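You operate a simulated robot arm through the tools that you are given. There is no shell and no other tool.

You run a simulated robot arm. Do the job below in one go: nothing can be reset, and whatever is moved stays where it is left.

## Task
Put things in order on the top of the long bench. At the end: the beige pad with a wooden grip stands where the brown soil block stood; the red dripper stands where the beige pad with a wooden grip stood; the brown soil block from the top of the long bench stands on top of the clear old jar; the black adaptor stands on top of the white vent cover; whatever was shut is shut again. Leave all else as you found it, and nothing knocked over.

Only the result counts: the job must be done as asked and must still hold three seconds after the hand-in. Knocking over, shifting, dropping, spilling or breaking anything else fails it. Lids that push on must go on centred and level and be pressed home; caps that screw on are set level and turned clockwise until they are tight.

## Robot
A 7-joint arm with a two-finger parallel gripper, fixed in place. Base frame: the origin is at the foot of the arm, x ahead of it, y to its left, z up; the work surface is at about z = 0. Units: mm, degrees, N and s.
With the tool pointing down near the work surface it reaches from about 240 to 620 mm from the base axis. Its first joint turns from -66.0 to 66.0 degrees. Payload 2.6 kg.
The TCP is the grasp point between the finger pads, 30 mm short of the fingertips. In the tool frame z runs along the fingers and y along their closing line. Largest opening 94 mm; finger width 28, thickness 10; the body of the gripper, 50 by 96 mm, starts 55 mm behind the TCP.
Orientation is that of the tool frame in the base frame, as [roll, pitch, yaw] about the fixed x, y, z axes, in that order (R = Rz(yaw) Ry(pitch) Rx(roll)). With the fingers straight down and closing along the base's y, the tool's x points along the base's -x, its y along +y and its z along -z.

## Interface
- The arm moves only by the tool apply_moves. Its argument "plan" is a list of rows, each an object (a shift or turn left out is 0, a gripper value left out holds the last) with "offset": the shift along the base's x, y, z in mm, a list of three; "angular": the turn, a rotation vector about the base's x, y, z in degrees, a list of three; "gripper": the gripper command, from -1 (shut) to 1 (fully open), values between in proportion. In form: [{"offset": [x, y, z], "angular": [wx, wy, wz], "gripper": gripper}, ...]. A call has 1 to 20 rows; each row shifts and turns the commanded pose from where the row before left it. Each row takes 0.2 s and may step no farther than 50 mm and 8.6 degrees from the row before; otherwise, or with a gripper value out of range, the whole call is refused. A pose out of reach is approached as far as the arm can. The call stops where the force on the tool passes 40 N (or 10 N more than at its start, if that is more) or the arm is blocked; 0.2 s more then pass. The fingers move at their own pace (about 72 mm/s each) and stop on an object; they squeeze with about 29 N. The grip force told is the motor's: it shows also when the fingers shut on nothing. Time passes only in rows, and 0.2 s behind the last, so rows that do not move let the fingers close. The reply holds the time, the measured pose of the TCP, the force on the tool along the base axes, the opening and the grip force, in the units named above and with some noise, with the torque about the TCP (base axes, N m) and any sound that the robot's microphone picked up, and new pictures: "show" is both (left out), scene, wrist or none.
- Cameras (640 x 400 px; columns grow to the right, rows downward): "scene" is fixed at [21.3, 426.1, 557.2]; the picture's right is [-0.87, -0.49, 0.00], its down [-0.31, 0.57, -0.76] and it looks along [0.37, -0.67, -0.65] (base axes); focal length 271 px, centre (320, 200). "wrist" rides on the gripper at [76, 14, -102] in the tool frame; the picture's right is [-0.18, 0.98, 0.00], its down [-0.75, -0.14, -0.64] and it looks along [-0.63, -0.12, 0.77] (tool axes); focal length 243 px, centre (320, 200). There is no depth. A picture from a camera that has moved, and an enlarged one, comes with that camera's place and axes in the base frame and with its lens.
- enlarge(camera, box): a new picture of the part [left, top, right, bottom] of that camera's present view, enlarged. It takes no simulated time.
- job_done(): hands the job in; it is judged then, once.

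Places have to be worked out from the pictures, the camera data and where the tool is seen. Open the gripper and draw the arm clear of the work before you hand the job in, unless the task says otherwise.

The tools are called after "Call:" by a JSON object that holds its "api" and its "payload". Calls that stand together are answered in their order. apply_moves: Moves the arm, as the interface text tells. Its arguments: {"type":"object","properties":{"plan":{"type":"array","items":{"type":"object","properties":{"offset":{"type":"array","items":{"type":"number"}},"angular":{"type":"array","items":{"type":"number"}},"gripper":{"type":"number"}}}},"show":{"type":"string","enum":["both","scene","wrist","none"]}},"required":["plan"]} The other tools are called the same way: enlarge (camera, box) takes an enlarged picture of a part of a camera's view; job_done () hands the job in.

At the start:

```text
clock: 0.0
eef_pos: [416.7, 12.1, 275.1]
tcp_rot: [-180.0, 0.0, 179.9]
force: [-0.4, -0.1, 0.6]
torque: [-0.01, 0.02, 0.0]
grip_width: 94.0
gripper_force: 0.0
```

scene: 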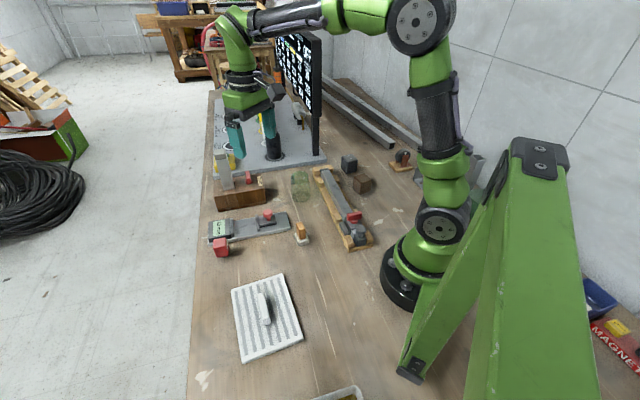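
wrist: 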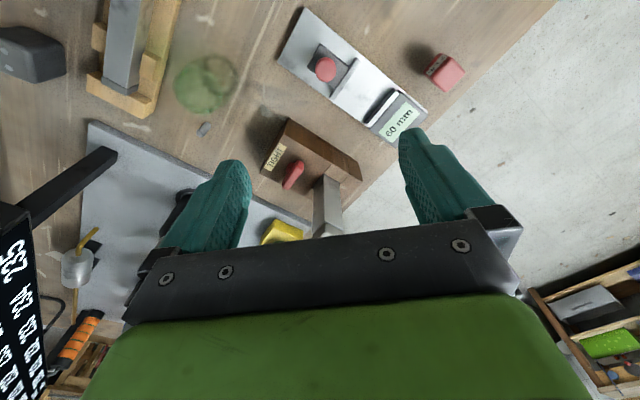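

I start by looking closely at the bench in the scene picture to identify all the objects.

Call:
{"api": "enlarge", "payload": {"camera": "scene", "box": [190, 130, 350, 260]}}

Call:
{"api": "enlarge", "payload": {"camera": "scene", "box": [280, 130, 440, 260]}}

Call:
{"api": "enlarge", "payload": {"camera": "scene", "box": [190, 240, 400, 400]}}

Call:
{"api": "enlarge", "payload": {"camera": "wrist", "box": [0, 0, 320, 200]}}

Call:
{"api": "enlarge", "payload": {"camera": "wrist", "box": [220, 0, 540, 260]}}

```text
3.08 times, centred on (270, 195) of scene
camera zoom: at [21.3, 426.1, 557.2], right [-0.87, -0.49, 0.0], down [-0.31, 0.57, -0.76], along [0.37, -0.67, -0.65], focal length 835 px, centre (474, 215)
```

zoom: 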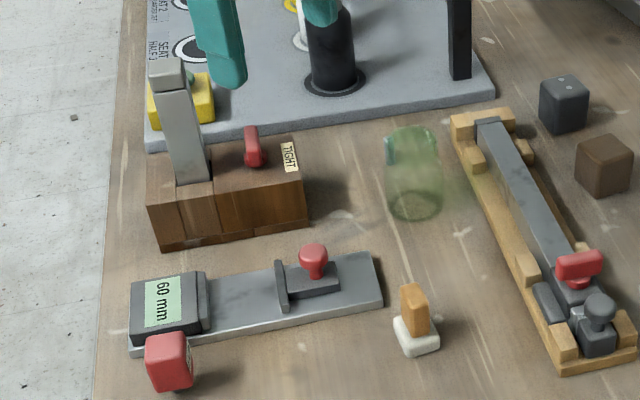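

```text
3.08 times, centred on (360, 195) of scene
camera zoom: at [21.3, 426.1, 557.2], right [-0.87, -0.49, 0.0], down [-0.31, 0.57, -0.76], along [0.37, -0.67, -0.65], focal length 835 px, centre (197, 215)
```

zoom: 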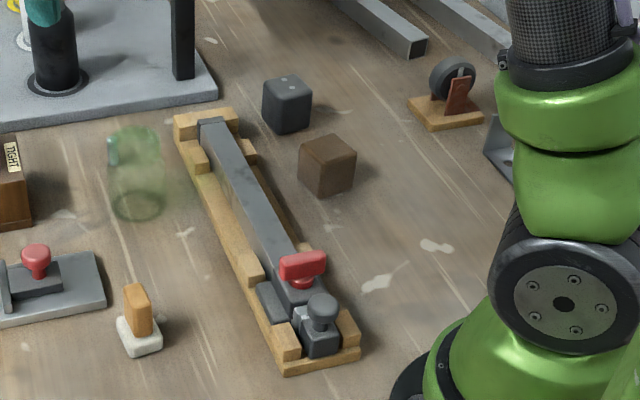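

```text
2.50 times, centred on (295, 320) of scene
camera zoom: at [21.3, 426.1, 557.2], right [-0.87, -0.49, 0.0], down [-0.31, 0.57, -0.76], along [0.37, -0.67, -0.65], focal length 678 px, centre (382, -100)
```

zoom: 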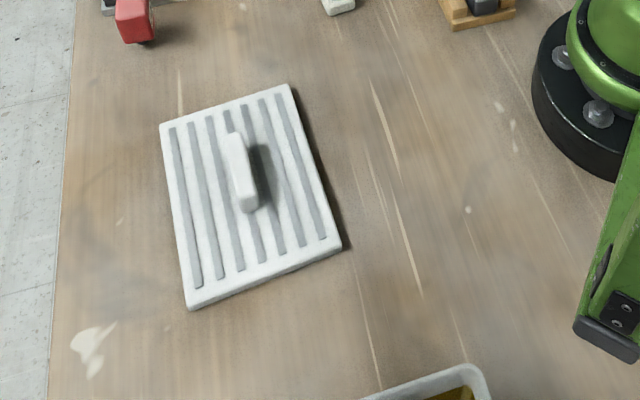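

```text
2.00 times, centred on (160, 100) of wrist
camera zoom: at [341.2, 25.7, 377.3], right [0.18, 0.98, 0.0], down [0.75, -0.14, 0.64], along [0.63, -0.12, -0.77], focal length 485 px, centre (640, 400)
```

zoom: 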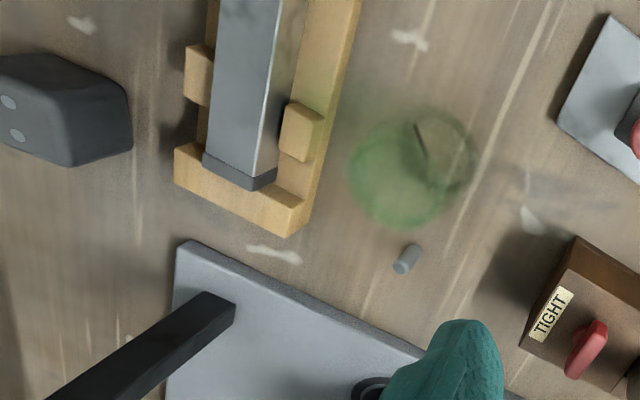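

```text
1.54 times, centred on (380, 130) of wrist
camera zoom: at [341.2, 25.7, 377.3], right [0.18, 0.98, 0.0], down [0.75, -0.14, 0.64], along [0.63, -0.12, -0.77], focal length 373 px, centre (228, 308)
```

zoom: 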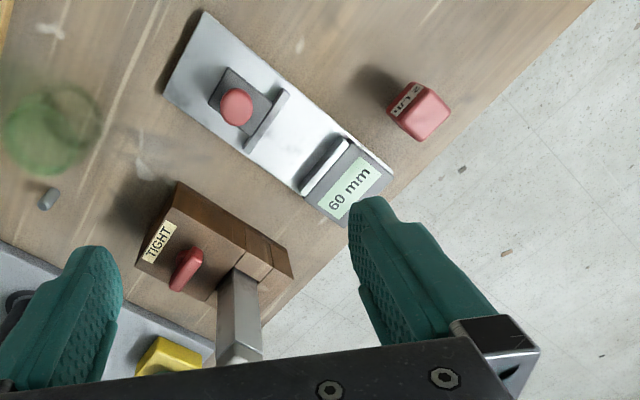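

The objects are recognisable; enlarged pictures are re-rendered, so I zoom in tightly on each object to measure it well.

Call:
{"api": "enlarge", "payload": {"camera": "scene", "box": [330, 145, 394, 200]}}

Call:
{"api": "enlarge", "payload": {"camera": "scene", "box": [276, 160, 326, 210]}}

Call:
{"api": "enlarge", "payload": {"camera": "scene", "box": [276, 210, 326, 260]}}

Call:
{"api": "enlarge", "payload": {"camera": "scene", "box": [200, 220, 250, 270]}}

Call:
{"api": "enlarge", "payload": {"camera": "scene", "box": [220, 265, 310, 370]}}

```text
7.27 times, centred on (362, 172) of scene
camera zoom: at [21.3, 426.1, 557.2], right [-0.87, -0.49, 0.0], down [-0.31, 0.57, -0.76], along [0.37, -0.67, -0.65], focal length 1974 px, centre (14, 400)
```

zoom: 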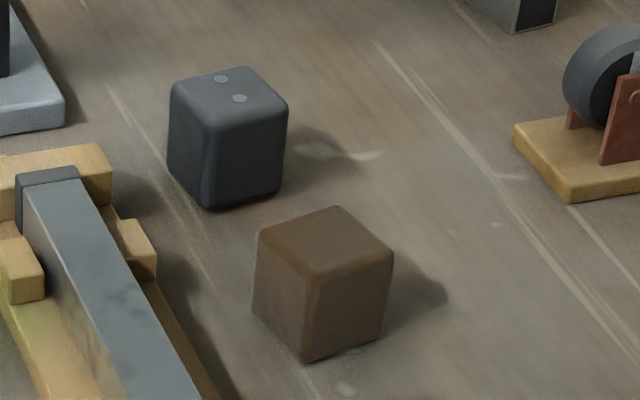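

```text
8.00 times, centred on (301, 185) of scene
camera zoom: at [21.3, 426.1, 557.2], right [-0.87, -0.49, 0.0], down [-0.31, 0.57, -0.76], along [0.37, -0.67, -0.65], focal length 2171 px, centre (472, 320)
```

zoom: 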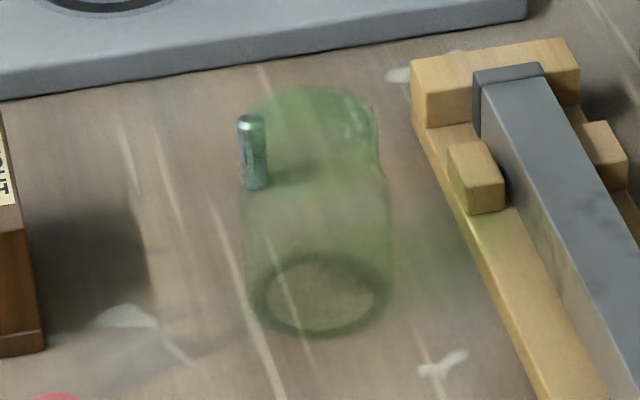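

```text
8.00 times, centred on (301, 235) of scene
camera zoom: at [21.3, 426.1, 557.2], right [-0.87, -0.49, 0.0], down [-0.31, 0.57, -0.76], along [0.37, -0.67, -0.65], focal length 2171 px, centre (472, -80)
```

zoom: 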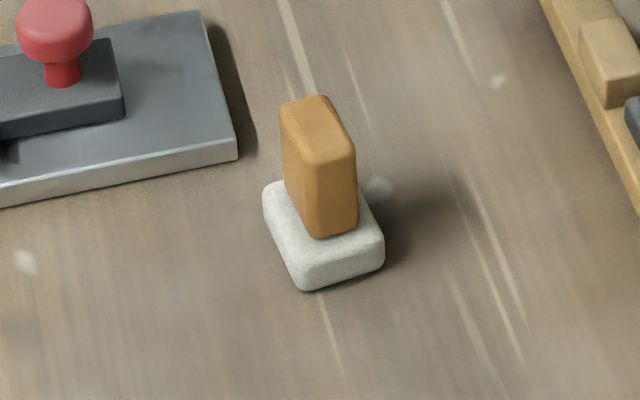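

```text
8.00 times, centred on (225, 245) of scene
camera zoom: at [21.3, 426.1, 557.2], right [-0.87, -0.49, 0.0], down [-0.31, 0.57, -0.76], along [0.37, -0.67, -0.65], focal length 2171 px, centre (1080, -160)
```

zoom: 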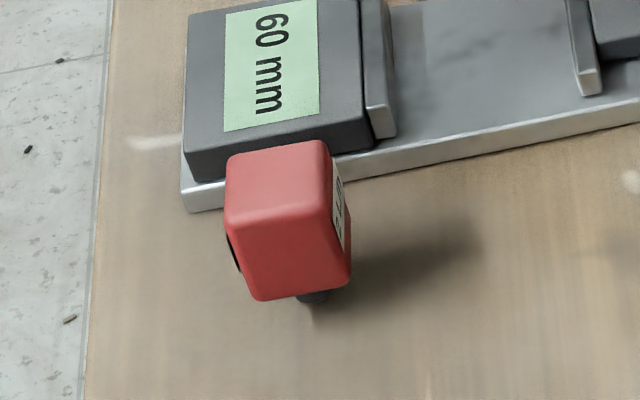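

```text
3.81 times, centred on (265, 318) of scene
camera zoom: at [21.3, 426.1, 557.2], right [-0.87, -0.49, 0.0], down [-0.31, 0.57, -0.76], along [0.37, -0.67, -0.65], focal length 1034 px, centre (530, -248)
```

zoom: 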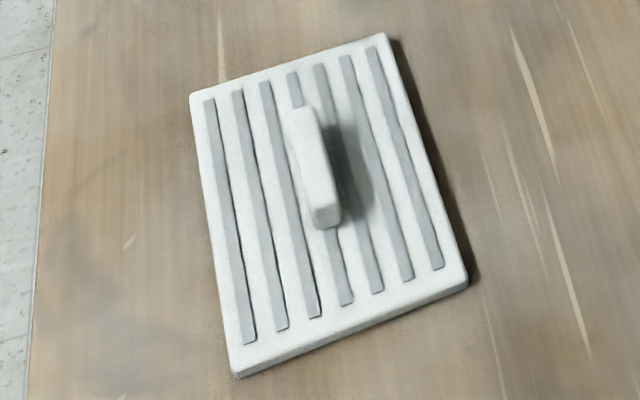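

The jar is transparent, so I need to know whether its top is closed or open before setting the soil block on it. I zoom in on it with the wrist camera.

Call:
{"api": "enlarge", "payload": {"camera": "wrist", "box": [160, 40, 250, 130]}}

Call:
{"api": "enlarge", "payload": {"camera": "wrist", "box": [400, 30, 480, 110]}}

Call:
{"api": "enlarge", "payload": {"camera": "wrist", "box": [0, 10, 90, 100]}}

Call:
{"api": "enlarge", "payload": {"camera": "scene", "box": [285, 168, 315, 205]}}

```text
4.44 times, centred on (205, 85) of wrist
camera zoom: at [341.2, 25.7, 377.3], right [0.18, 0.98, 0.0], down [0.75, -0.14, 0.64], along [0.63, -0.12, -0.77], focal length 1078 px, centre (831, 711)
```

zoom: 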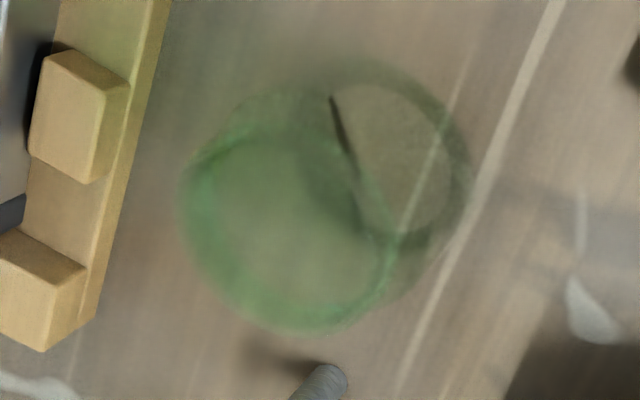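

```text
5.00 times, centred on (440, 70) of wrist
camera zoom: at [341.2, 25.7, 377.3], right [0.18, 0.98, 0.0], down [0.75, -0.14, 0.64], along [0.63, -0.12, -0.77], focal length 1213 px, centre (-280, 850)
```

zoom: 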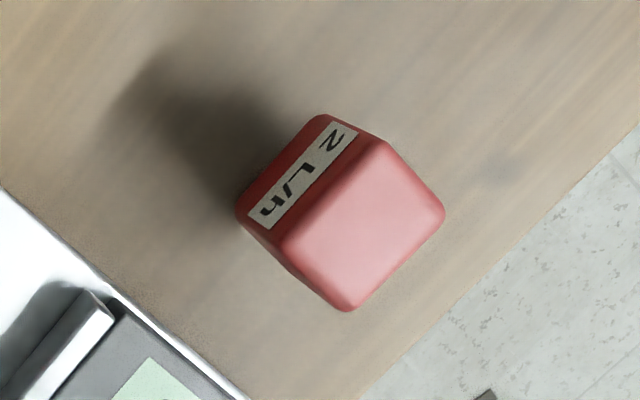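

```text
4.44 times, centred on (45, 55) of wrist
camera zoom: at [341.2, 25.7, 377.3], right [0.18, 0.98, 0.0], down [0.75, -0.14, 0.64], along [0.63, -0.12, -0.77], focal length 1078 px, centre (1542, 844)
```

zoom: 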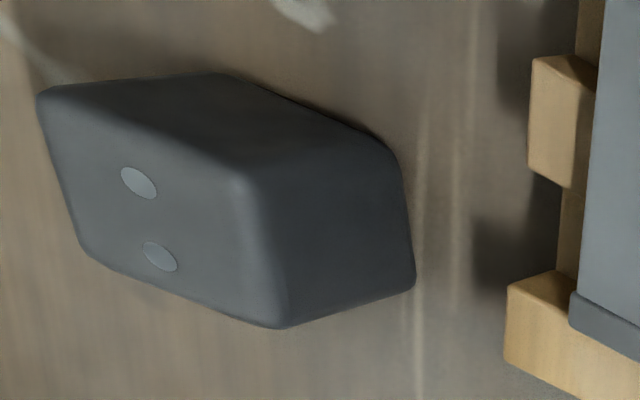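

```text
10.81 times, centred on (300, 186) of scene
camera zoom: at [21.3, 426.1, 557.2], right [-0.87, -0.49, 0.0], down [-0.31, 0.57, -0.76], along [0.37, -0.67, -0.65], focal length 2934 px, centre (536, 346)
```

zoom: 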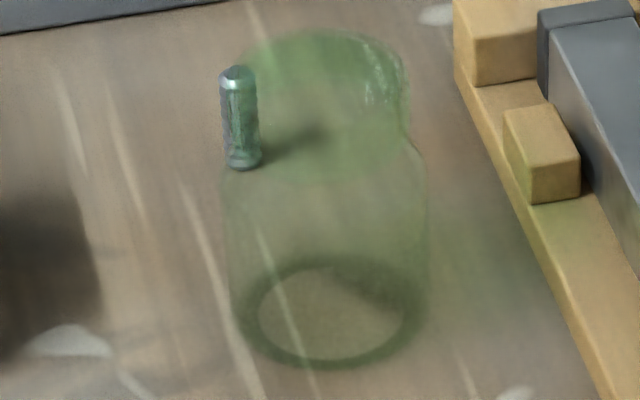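

The jar sits at about (400, -126) with its top near z≈85. I move the tool so the wrist camera can look at the jar top from closer.

Call:
{"api": "apply_moves", "payload": {"plan": [{"offset": [-20, -24, -19]}, {"offset": [-20, -24, -19]}, {"offset": [-20, -24, -19]}, {"offset": [-20, -24, -19]}, {"offset": [-22, -25, -19]}, {}], "show": "both"}}

```text
clock: 1.4
eef_pos: [314.4, -108.5, 179.9]
tcp_rot: [180.0, 0.1, 180.0]
force: [-0.9, -0.6, -0.8]
torque: [0.01, 0.04, 0.04]
grip_width: 94.1
gripper_force: 0.1
camera wrist: at [239.2, -94.5, 282.1], right [0.18, 0.98, 0.0], down [0.75, -0.14, 0.64], along [0.63, -0.12, -0.77], focal length 243 px, centre (320, 200)
```

scene: 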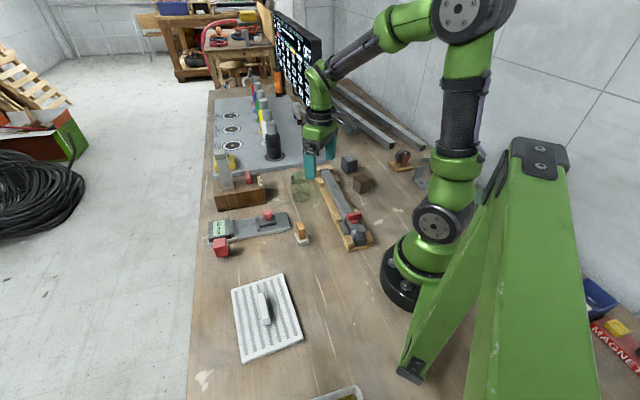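
wrist: 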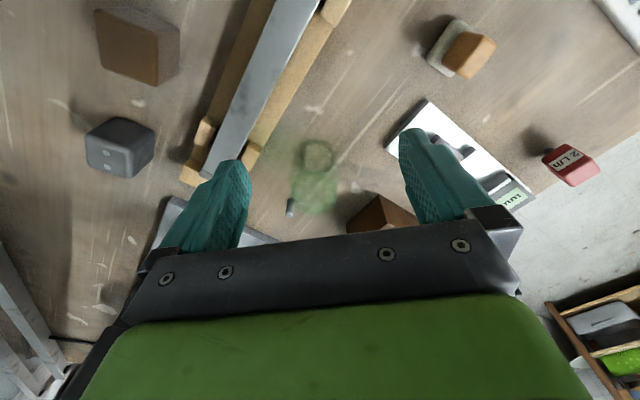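

Call:
{"api": "enlarge", "payload": {"camera": "wrist", "box": [265, 125, 365, 225]}}

Call:
{"api": "enlarge", "payload": {"camera": "wrist", "box": [70, 0, 230, 190]}}

Call:
{"api": "enlarge", "payload": {"camera": "scene", "box": [280, 100, 400, 210]}}

```text
4.00 times, centred on (315, 175) of wrist
camera zoom: at [239.2, -94.5, 282.1], right [0.18, 0.98, 0.0], down [0.75, -0.14, 0.64], along [0.63, -0.12, -0.77], focal length 970 px, centre (340, 300)
```

zoom: 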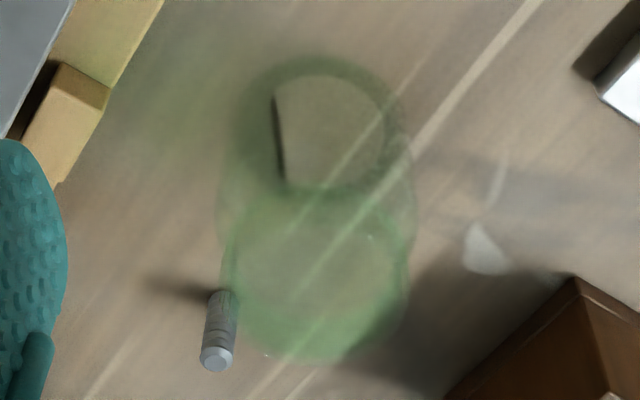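

```text
2.11 times, centred on (150, 95) of wrist
camera zoom: at [239.2, -94.5, 282.1], right [0.18, 0.98, 0.0], down [0.75, -0.14, 0.64], along [0.63, -0.12, -0.77], focal length 511 px, centre (678, 421)
```

zoom: 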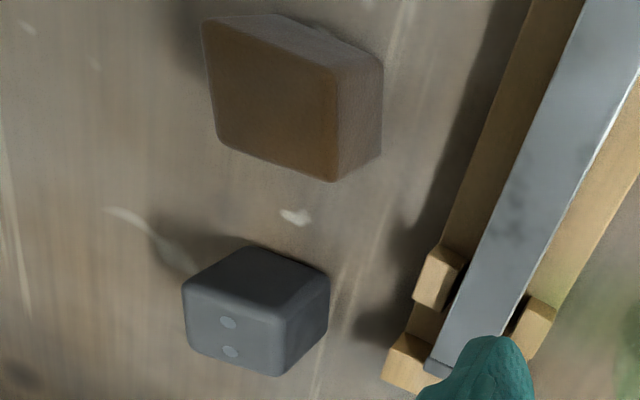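

```text
3.64 times, centred on (340, 155) of scene
camera zoom: at [21.2, 426.0, 557.2], right [-0.87, -0.49, 0.0], down [-0.31, 0.57, -0.76], along [0.37, -0.67, -0.65], focal length 987 px, centre (247, 364)
```

zoom: 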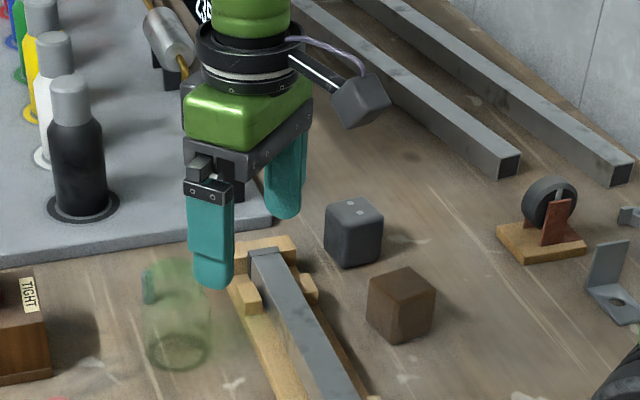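

The block is about 43 mm wide, so it will sit across the jar's rim. I estimate it at (245.5, -259.5) with its edges at about 57°, and move above it with the tool turned by -32.5°.

Call:
{"api": "apply_moves", "payload": {"plan": [{"offset": [-14, -30, 0], "angular": [0, 0, -8.1], "gripper": 0.45}, {"offset": [-14, -30, 0], "angular": [0, 0, -8.1]}, {"offset": [-14, -30, 0], "angular": [0, 0, -8.1]}, {"offset": [-14, -30, 0], "angular": [0, 0, -8.2]}, {"offset": [-13, -31, -30]}, {}], "show": "both"}}

```text
clock: 2.8
eef_pos: [246.5, -262.5, 149.0]
tcp_rot: [-180.0, 0.0, 147.5]
force: [0.0, 0.2, 0.0]
torque: [0.0, -0.01, 0.0]
grip_width: 68.3
gripper_force: 0.1
camera wrist: at [189.8, -209.9, 251.7], right [0.68, 0.73, 0.0], down [0.56, -0.52, 0.64], along [0.47, -0.44, -0.77], focal length 243 px, centre (320, 200)
```

scene: 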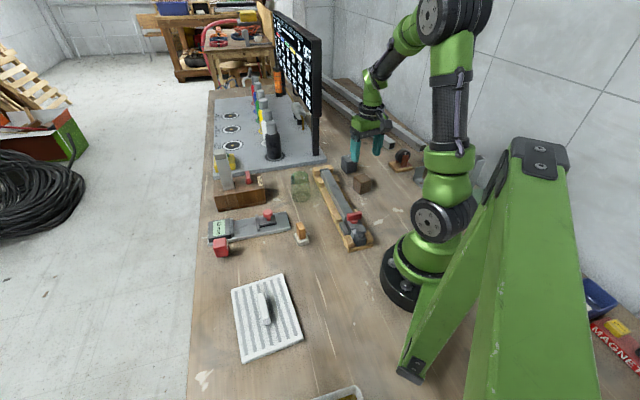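
wrist: 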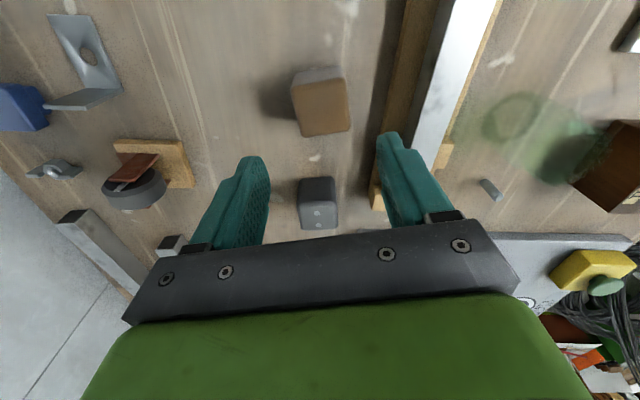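

The tool is above the block now. I zoom in to check the block's centre and angle relative to the fingers.

Call:
{"api": "enlarge", "payload": {"camera": "wrist", "box": [260, 40, 390, 170]}}

Call:
{"api": "enlarge", "payload": {"camera": "wrist", "box": [270, 150, 370, 240]}}

Call:
{"api": "enlarge", "payload": {"camera": "scene", "box": [330, 110, 410, 200]}}

```text
3.08 times, centred on (325, 105) of wrist
camera zoom: at [189.8, -209.9, 251.7], right [0.68, 0.73, 0.0], down [0.56, -0.52, 0.64], along [0.47, -0.44, -0.77], focal length 746 px, centre (305, 492)
```

zoom: 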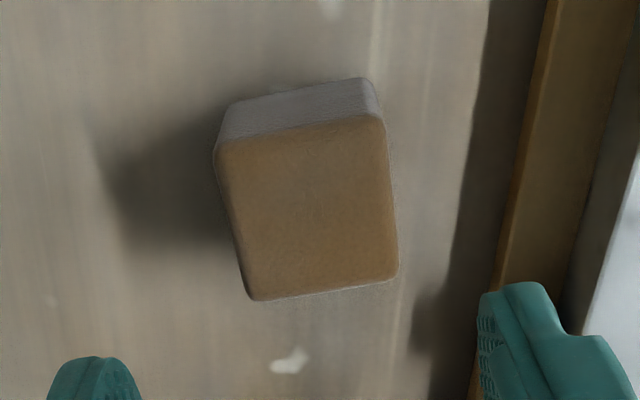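

```text
4.44 times, centred on (320, 195) of wrist
camera zoom: at [189.8, -209.9, 251.7], right [0.68, 0.73, 0.0], down [0.56, -0.52, 0.64], along [0.47, -0.44, -0.77], focal length 1078 px, centre (320, 222)
```

zoom: 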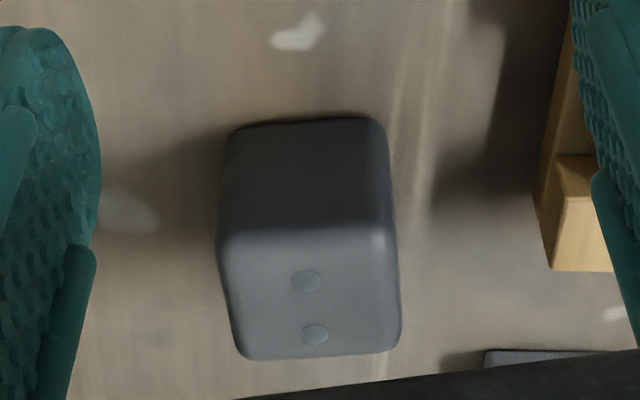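

```text
4.44 times, centred on (370, 155) of scene
camera zoom: at [21.3, 426.0, 557.2], right [-0.87, -0.49, 0.0], down [-0.31, 0.57, -0.76], along [0.37, -0.67, -0.65], focal length 1206 px, centre (98, 400)
```

zoom: 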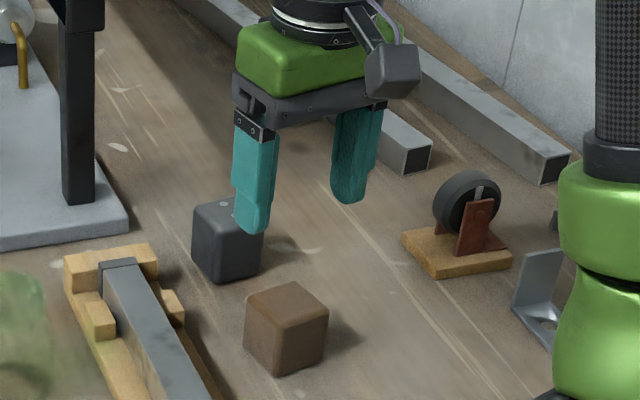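

The block centre comes out at about (244.8, -259.2) with edges at 56.5°. I go down part way, correct slightly, and check the pose again.

Call:
{"api": "apply_moves", "payload": {"plan": [{"offset": [-0.7, 0.6, -30], "angular": [0, 0, -1]}, {"offset": [0, 0, -30]}, {}, {}], "show": "wrist"}}

```text
clock: 3.8
eef_pos: [246.4, -260.2, 88.9]
tcp_rot: [-180.0, 0.1, 146.4]
force: [0.5, 0.1, -0.2]
torque: [0.04, 0.01, -0.01]
grip_width: 68.2
gripper_force: 0.0
camera wrist: at [190.8, -206.4, 192.3], right [0.7, 0.72, 0.0], down [0.55, -0.53, 0.64], along [0.46, -0.45, -0.77], focal length 243 px, centre (320, 200)
```

wrist: 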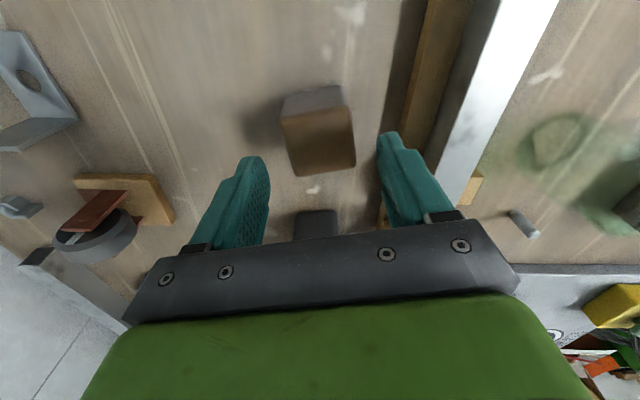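

The fingers straddle the block evenly. I lower to about z=37 and close on it.

Call:
{"api": "apply_moves", "payload": {"plan": [{"offset": [-0.6, 0.5, -26]}, {"offset": [0, 0, -26]}, {}, {"gripper": -1}, {}, {}, {}], "show": "both"}}

```text
clock: 5.4
eef_pos: [244.9, -258.5, 38.2]
tcp_rot: [179.9, 0.0, 146.5]
force: [-0.3, 0.6, 0.4]
torque: [0.01, -0.03, -0.03]
grip_width: 49.9
gripper_force: 29.3
camera wrist: at [189.8, -205.4, 141.0], right [0.7, 0.72, 0.0], down [0.55, -0.53, 0.64], along [0.46, -0.45, -0.77], focal length 243 px, centre (320, 200)
```

scene: 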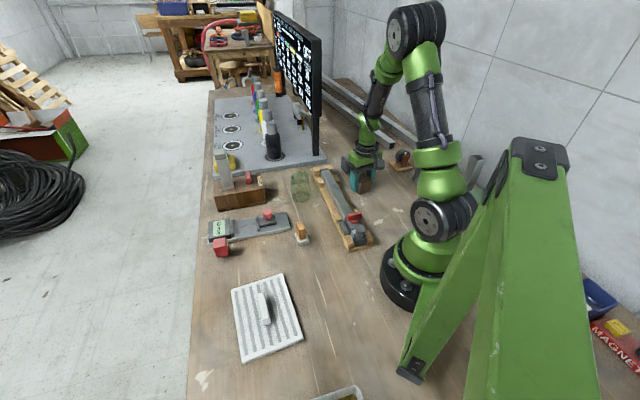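
wrist: 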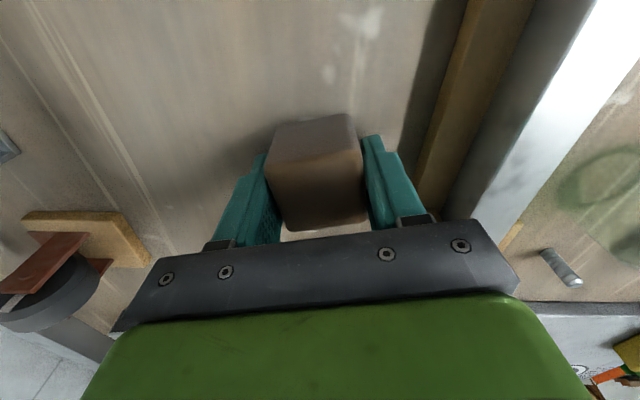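

The grip holds at 49.9 mm with 29 N. I check the hold up close before lifting.

Call:
{"api": "enlarge", "payload": {"camera": "wrist", "box": [220, 90, 430, 250]}}

Call:
{"api": "enlarge", "payload": {"camera": "scene", "box": [330, 130, 400, 210]}}

```text
2.50 times, centred on (325, 170) of wrist
camera zoom: at [189.8, -205.4, 141.0], right [0.7, 0.72, 0.0], down [0.55, -0.53, 0.64], along [0.46, -0.45, -0.77], focal length 606 px, centre (308, 275)
```

zoom: 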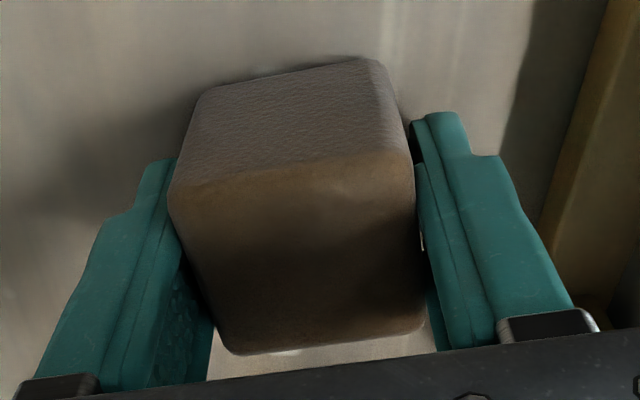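

```text
5.00 times, centred on (365, 170) of scene
camera zoom: at [21.3, 426.1, 557.2], right [-0.87, -0.49, 0.0], down [-0.31, 0.57, -0.76], along [0.37, -0.67, -0.65], focal length 1357 px, centre (95, 350)
```

zoom: 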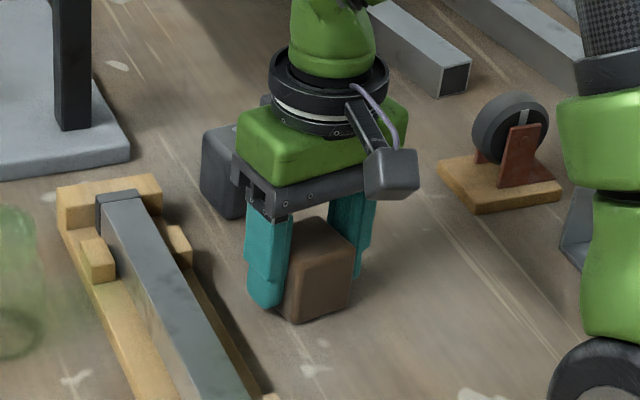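

The block is squarely held. I lift it well above the jar height and carry it toward the jar, stopping above it to check alignment.

Call:
{"api": "apply_moves", "payload": {"plan": [{"offset": [0, 0, 20]}, {"offset": [0, 0, 40]}, {"offset": [0, 0, 45]}, {"offset": [0, 0, 27]}, {"offset": [31, 26, 0]}, {"offset": [31, 26, 0]}, {"offset": [31, 26, 0]}, {"offset": [31, 26, 0]}, {"offset": [30, 28, 0]}, {}, {}], "show": "both"}}

```text
clock: 7.8
eef_pos: [400.2, -126.8, 169.5]
tcp_rot: [179.9, 0.0, 146.5]
force: [-0.5, 0.4, -1.6]
torque: [0.0, 0.0, 0.03]
grip_width: 49.9
gripper_force: 28.9
camera wrist: at [345.1, -73.5, 271.5], right [0.7, 0.72, 0.0], down [0.55, -0.53, 0.64], along [0.46, -0.45, -0.77], focal length 243 px, centre (320, 200)
```

scene: 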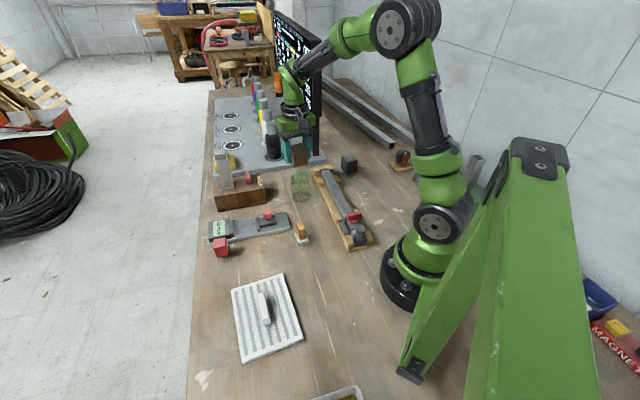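
wrist: 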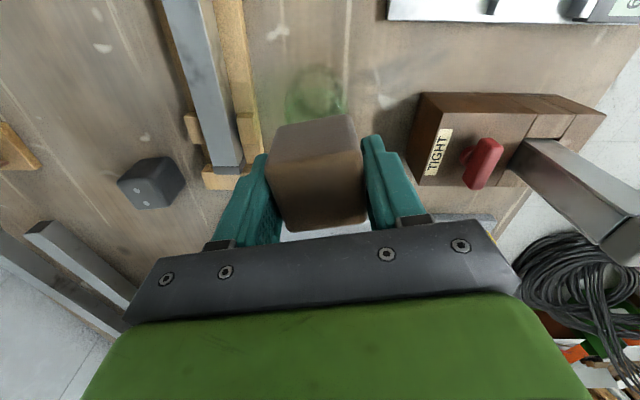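

The block is held above the jar. I zoom in with both cameras to check the alignment.

Call:
{"api": "enlarge", "payload": {"camera": "wrist", "box": [250, 40, 390, 170]}}

Call:
{"api": "enlarge", "payload": {"camera": "scene", "box": [270, 120, 340, 210]}}

```text
3.08 times, centred on (320, 105) of wrist
camera zoom: at [345.1, -73.5, 271.5], right [0.7, 0.72, 0.0], down [0.55, -0.53, 0.64], along [0.46, -0.45, -0.77], focal length 746 px, centre (320, 492)
```

zoom: 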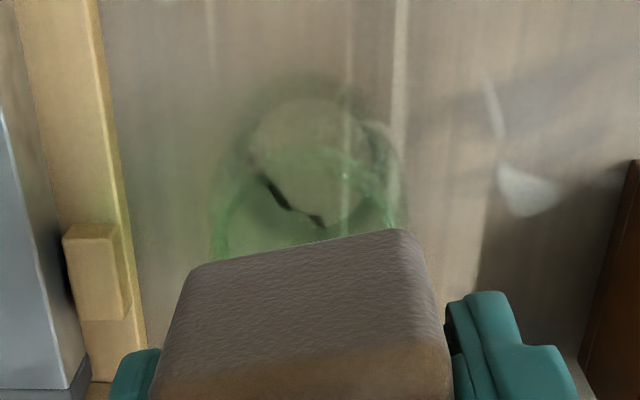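

```text
4.44 times, centred on (305, 165) of scene
camera zoom: at [21.3, 426.1, 557.2], right [-0.87, -0.49, 0.0], down [-0.31, 0.57, -0.76], along [0.37, -0.67, -0.65], focal length 1206 px, centre (387, 356)
```

zoom: 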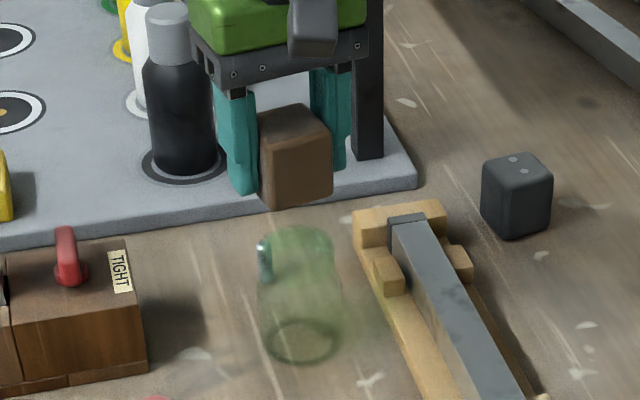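

I need a sharper relative measurement between the held block and the jar, so I zoom in further in the scene view.

Call:
{"api": "enlarge", "payload": {"camera": "scene", "box": [280, 135, 325, 170]}}

Call:
{"api": "enlarge", "payload": {"camera": "scene", "box": [280, 167, 325, 207]}}

Call:
{"api": "enlarge", "payload": {"camera": "wrist", "box": [280, 50, 360, 120]}}

```text
11.43 times, centred on (302, 152) of scene
camera zoom: at [21.3, 426.1, 557.2], right [-0.87, -0.49, 0.0], down [-0.31, 0.57, -0.76], along [0.37, -0.67, -0.65], focal length 3102 px, centre (520, 743)
```

zoom: 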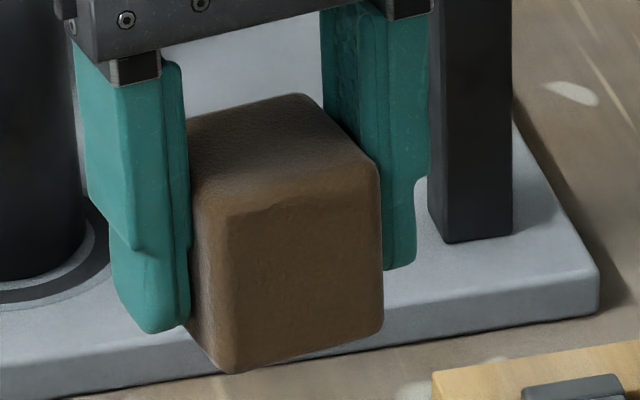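

```text
10.00 times, centred on (302, 187) of scene
camera zoom: at [21.3, 426.1, 557.2], right [-0.87, -0.49, 0.0], down [-0.31, 0.57, -0.76], along [0.37, -0.67, -0.65], focal length 2714 px, centre (495, 330)
```

zoom: 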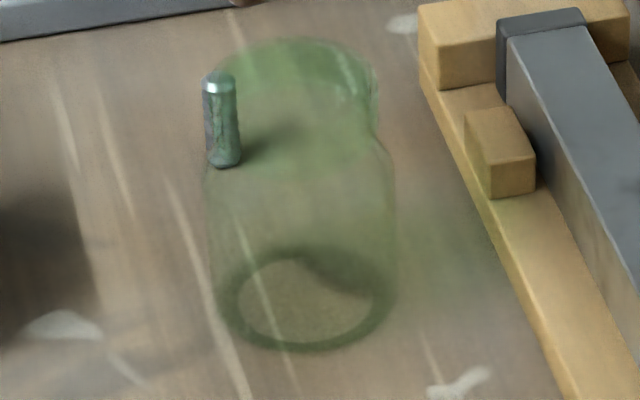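

```text
5.71 times, centred on (320, 85) of wrist
camera zoom: at [345.1, -73.5, 271.5], right [0.7, 0.72, 0.0], down [0.55, -0.53, 0.64], along [0.46, -0.45, -0.77], focal length 1386 px, centre (320, 857)
```

zoom: 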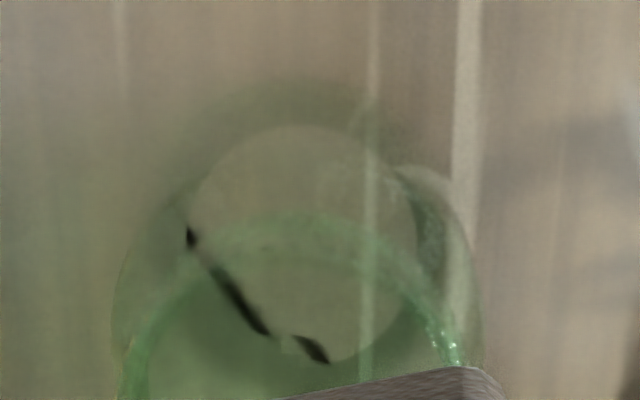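

The wrist view suggests the jar axis is about 3 mm off toward -x/-y from the block. I correct and lower to leave roughly a 15–20 mm gap, then look again.

Call:
{"api": "apply_moves", "payload": {"plan": [{"offset": [-1.2, -2.7, -15]}, {"offset": [0, 0, -15]}, {}, {}], "show": "none"}}

Call:
{"api": "enlarge", "payload": {"camera": "scene", "box": [275, 140, 330, 207]}}

Call:
{"api": "enlarge", "payload": {"camera": "wrist", "box": [250, 60, 390, 200]}}

```text
clock: 8.8
eef_pos: [399.9, -128.9, 138.7]
tcp_rot: [-180.0, 0.0, 146.5]
force: [-0.2, 0.2, -0.5]
torque: [-0.04, 0.04, -0.02]
grip_width: 49.8
gripper_force: 28.9
```

```text
5.97 times, centred on (302, 174) of scene
camera zoom: at [21.3, 426.1, 557.2], right [-0.87, -0.49, 0.0], down [-0.31, 0.57, -0.76], along [0.37, -0.67, -0.65], focal length 1620 px, centre (424, 358)
```

zoom: 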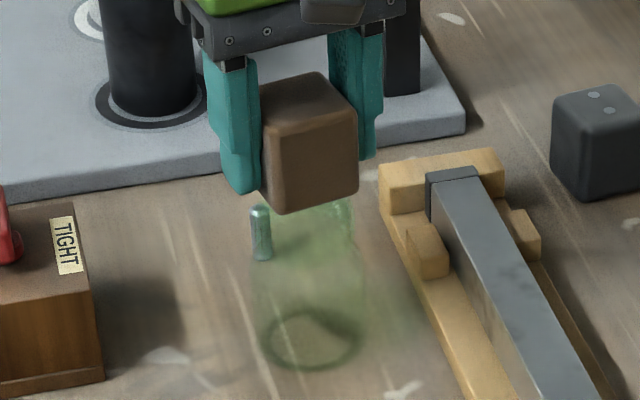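

```text
2.86 times, centred on (320, 130) of wrist
camera zoom: at [343.8, -75.5, 242.2], right [0.7, 0.72, 0.0], down [0.55, -0.53, 0.64], along [0.46, -0.45, -0.77], focal length 693 px, centre (320, 400)
```

zoom: 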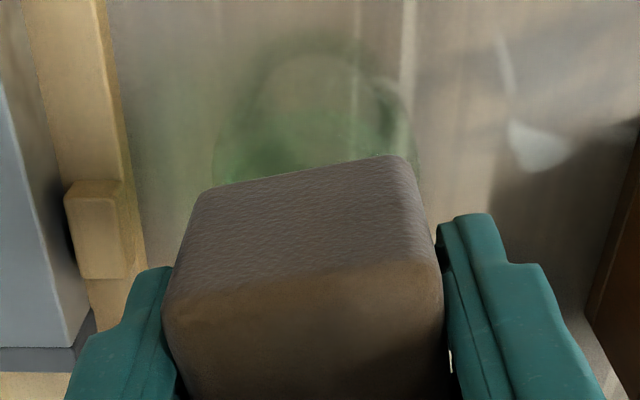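

Both cameras now show the block centred over the jar within about 1–2 mm. I lower gently and watch for contact.

Call:
{"api": "apply_moves", "payload": {"plan": [{"offset": [-0.3, 0.3, -8]}, {"offset": [0, 0, -4]}, {}], "show": "none"}}

Call:
{"api": "enlarge", "payload": {"camera": "scene", "box": [275, 140, 330, 207]}}

```text
clock: 9.6
eef_pos: [397.5, -128.5, 128.5]
tcp_rot: [-180.0, 0.0, 146.5]
force: [0.0, 0.1, -1.8]
torque: [0.0, -0.01, -0.01]
grip_width: 49.9
gripper_force: 28.9
```

```text
5.97 times, centred on (302, 174) of scene
camera zoom: at [21.3, 426.1, 557.2], right [-0.87, -0.49, 0.0], down [-0.31, 0.57, -0.76], along [0.37, -0.67, -0.65], focal length 1620 px, centre (424, 358)
```

zoom: 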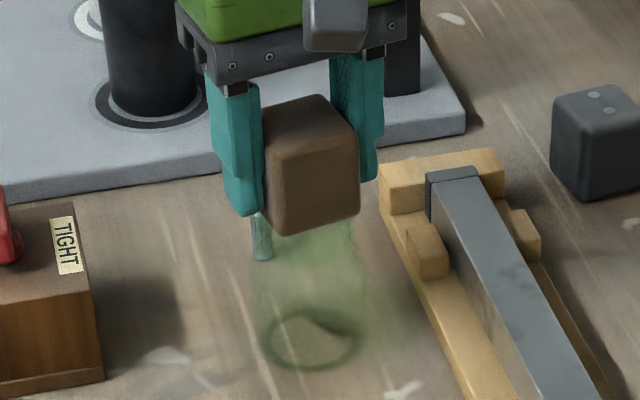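

No contact yet (block bottom ≈ z 90). I continue down in 1.5 mm steps.

Call:
{"api": "apply_moves", "payload": {"plan": [{"offset": [0, 0, -2]}, {"offset": [0, 0, -1.5]}, {"offset": [0, 0, -1.5]}, {}], "show": "none"}}

```text
clock: 10.6
eef_pos: [397.1, -129.8, 123.0]
tcp_rot: [180.0, 0.1, 146.6]
force: [-1.8, 0.8, 5.6]
torque: [0.02, 0.09, 0.0]
grip_width: 49.7
gripper_force: 28.7
```

The vertical force rose to about +5.6 N, so the block is resting on the rim at z≈85. I inspect before releasing.

Call:
{"api": "enlarge", "payload": {"camera": "scene", "box": [275, 150, 330, 207]}}

Call:
{"api": "enlarge", "payload": {"camera": "wrist", "box": [250, 60, 390, 200]}}

```text
7.02 times, centred on (302, 178) of scene
camera zoom: at [21.2, 426.1, 557.2], right [-0.87, -0.49, 0.0], down [-0.31, 0.57, -0.76], along [0.37, -0.67, -0.65], focal length 1904 px, centre (443, 351)
```

zoom: 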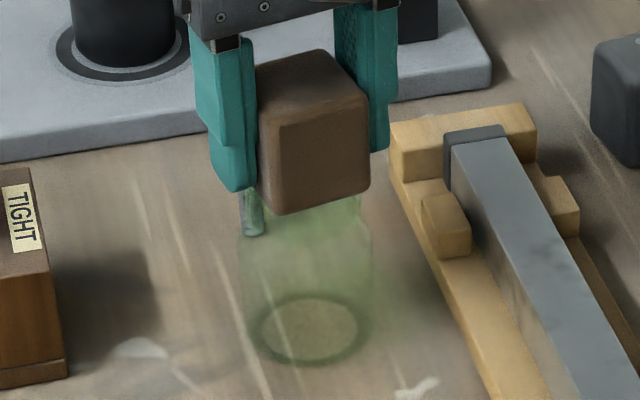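

```text
2.86 times, centred on (320, 130) of wrist
camera zoom: at [342.2, -75.7, 225.6], right [0.7, 0.72, 0.0], down [0.55, -0.53, 0.64], along [0.46, -0.45, -0.77], focal length 693 px, centre (320, 400)
```

zoom: 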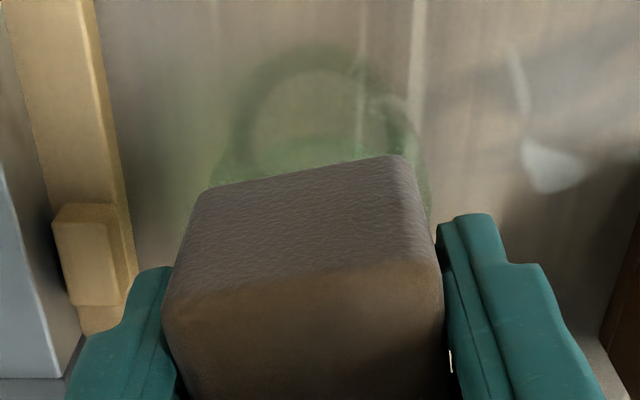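

I take a tighter zoom on the block and the jar's neck to verify the centring.

Call:
{"api": "enlarge", "payload": {"camera": "scene", "box": [284, 154, 322, 192]}}

Call:
{"api": "enlarge", "payload": {"camera": "scene", "box": [284, 172, 322, 206]}}

```text
10.53 times, centred on (303, 173) of scene
camera zoom: at [21.2, 426.1, 557.2], right [-0.87, -0.49, 0.0], down [-0.31, 0.57, -0.76], along [0.37, -0.67, -0.65], focal length 2857 px, centre (499, 484)
```

zoom: 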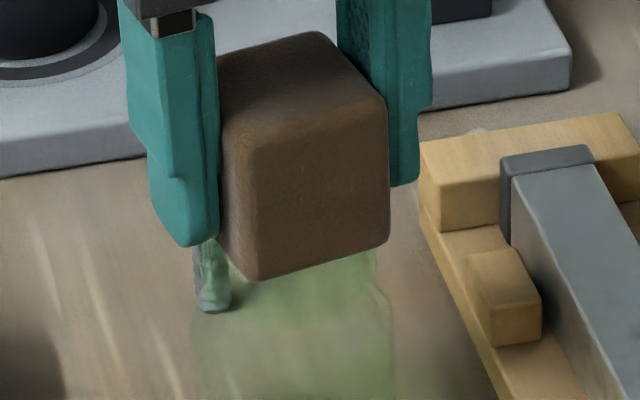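

```text
11.76 times, centred on (303, 189) of scene
camera zoom: at [21.2, 426.1, 557.2], right [-0.87, -0.49, 0.0], down [-0.31, 0.57, -0.76], along [0.37, -0.67, -0.65], focal length 3193 px, centre (520, 329)
```

zoom: 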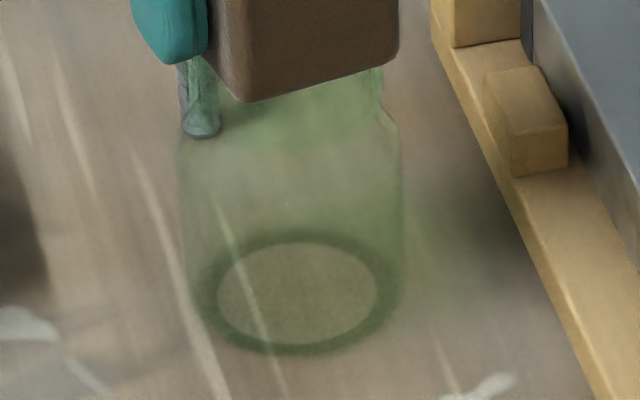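

The block is centred on the jar to within about 2 mm and level. I open the fingers in two stages and lift straight up.

Call:
{"api": "apply_moves", "payload": {"plan": [{"gripper": 0.12}, {"gripper": 0.2}, {"gripper": 0.5}, {}, {"offset": [0, 0, 15]}, {"offset": [0, 0, 30]}, {"offset": [0, 0, 40]}, {}], "show": "both"}}

Call:
{"api": "enlarge", "payload": {"camera": "scene", "box": [275, 150, 330, 207]}}

```text
clock: 12.4
eef_pos: [396.7, -126.9, 206.6]
tcp_rot: [180.0, -0.1, 146.5]
force: [-0.4, 0.1, 0.9]
torque: [0.01, 0.0, 0.01]
grip_width: 70.5
gripper_force: 0.0
camera wrist: at [341.6, -73.5, 310.0], right [0.7, 0.72, 0.0], down [0.55, -0.53, 0.64], along [0.46, -0.45, -0.77], focal length 243 px, centre (320, 200)
```

scene: 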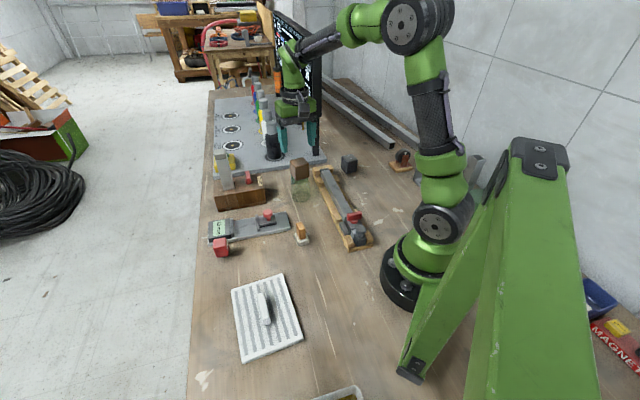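
wrist: 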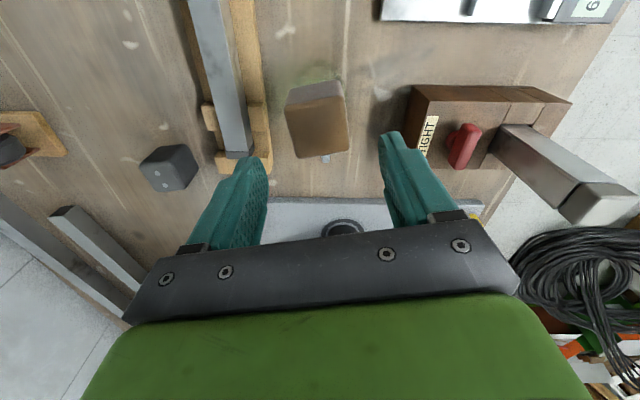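

```text
7.02 times, centred on (302, 178) of scene
camera zoom: at [21.2, 426.1, 557.2], right [-0.87, -0.49, 0.0], down [-0.31, 0.57, -0.76], along [0.37, -0.67, -0.65], focal length 1904 px, centre (443, 351)
```

zoom: 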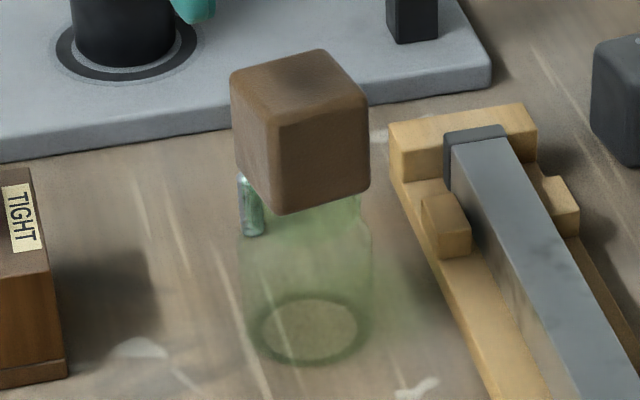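

The soil block stands cleanly on the jar. Next is the pad: I move above it (about (302, 27)) keeping the height, then look.

Call:
{"api": "apply_moves", "payload": {"plan": [{"offset": [-19, 31, 0]}, {"offset": [-19, 31, 0]}, {"offset": [-19, 31, 0]}, {"offset": [-19, 31, 0]}, {"offset": [-19, 30, 0], "gripper": 0.0}, {"offset": [0, 0, -40]}, {}, {}], "show": "both"}}

Call:
{"api": "enlarge", "payload": {"camera": "wrist", "box": [260, 50, 380, 180]}}

```text
clock: 14.2
eef_pos: [304.8, 23.5, 166.3]
tcp_rot: [-180.0, 0.1, 146.6]
force: [0.2, -0.1, 0.2]
torque: [-0.03, -0.04, 0.02]
grip_width: 47.0
gripper_force: 0.1
camera wrist: at [249.3, 77.2, 268.9], right [0.7, 0.72, 0.0], down [0.55, -0.53, 0.64], along [0.46, -0.45, -0.77], focal length 243 px, centre (320, 200)
```

scene: 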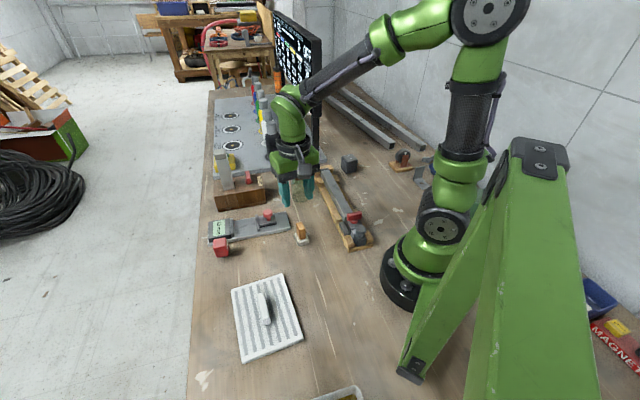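
wrist: 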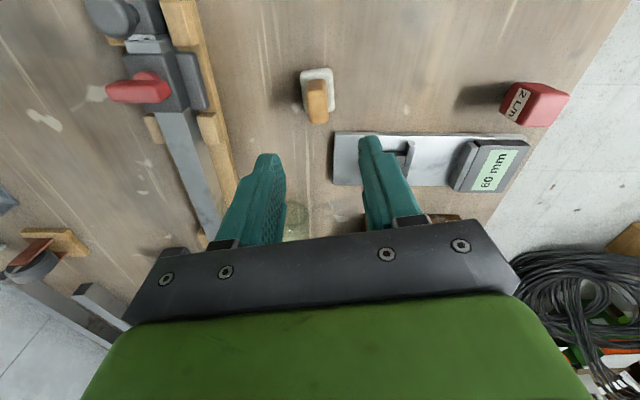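

```text
3.08 times, centred on (320, 115) of wrist
camera zoom: at [249.3, 77.2, 268.9], right [0.7, 0.72, 0.0], down [0.55, -0.53, 0.64], along [0.46, -0.45, -0.77], focal length 746 px, centre (320, 462)
```

zoom: 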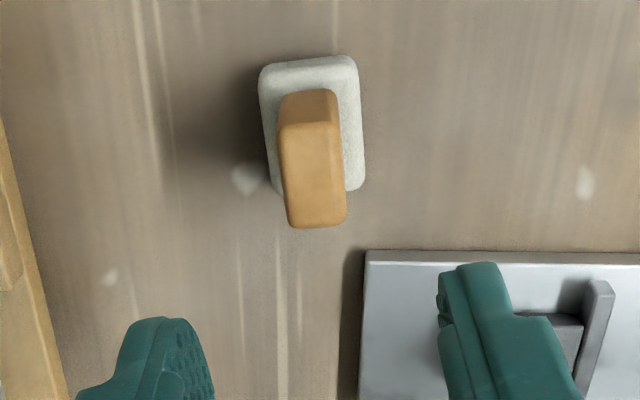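

The pad's grip centre works out at about (300.6, 24.4) with its thin side along 52°. I turn -4.5°, centre, and come down part way.

Call:
{"api": "apply_moves", "payload": {"plan": [{"offset": [-4.2, 0.9, -30], "angular": [0, 0, -4.5]}, {"offset": [0, 0, -38]}, {}, {}], "show": "wrist"}}

Call:
{"api": "enlarge", "payload": {"camera": "wrist", "box": [240, 60, 400, 220]}}

```text
clock: 15.2
eef_pos: [298.6, 25.4, 99.2]
tcp_rot: [180.0, 0.0, 141.9]
force: [0.3, 0.2, 0.1]
torque: [0.0, 0.0, 0.02]
grip_width: 47.1
gripper_force: 0.1
camera wrist: at [247.5, 82.4, 201.4], right [0.75, 0.66, 0.0], down [0.51, -0.58, 0.64], along [0.42, -0.48, -0.77], focal length 243 px, centre (320, 200)
```

wrist: 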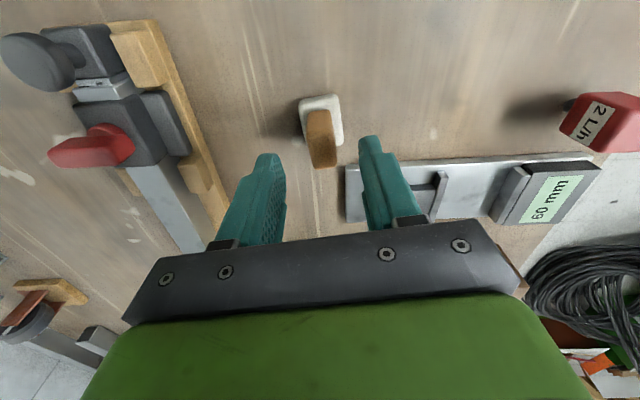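

```text
2.50 times, centred on (320, 140) of wrist
camera zoom: at [247.5, 82.4, 201.4], right [0.75, 0.66, 0.0], down [0.51, -0.58, 0.64], along [0.42, -0.48, -0.77], focal length 606 px, centre (320, 350)
```

zoom: 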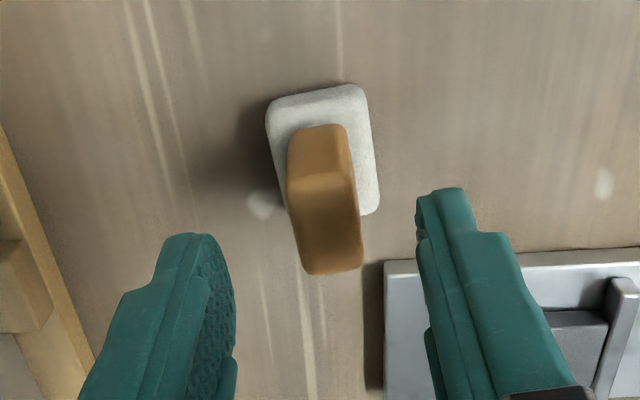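

I check how noisy the pose reading is by waiting without moving.

Call:
{"api": "apply_moves", "payload": {"plan": [{}], "show": "none"}}

Call:
{"api": "apply_moves", "payload": {"plan": [{}], "show": "none"}}

Call:
{"api": "apply_moves", "payload": {"plan": [{}], "show": "none"}}

```text
clock: 15.6
eef_pos: [298.0, 25.6, 100.0]
tcp_rot: [179.9, 0.0, 142.0]
force: [0.1, -0.5, -0.9]
torque: [0.0, 0.0, -0.03]
grip_width: 47.0
gripper_force: 0.0
```

```text
clock: 16.0
eef_pos: [297.9, 24.8, 98.5]
tcp_rot: [180.0, 0.0, 142.0]
force: [-0.4, 0.4, 0.1]
torque: [0.0, 0.03, -0.03]
grip_width: 46.6
gripper_force: 0.1
```

```text
clock: 16.4
eef_pos: [299.1, 25.1, 98.2]
tcp_rot: [180.0, -0.1, 142.0]
force: [-0.7, 0.5, 0.9]
torque: [0.04, -0.02, 0.02]
grip_width: 46.9
gripper_force: 0.1
```

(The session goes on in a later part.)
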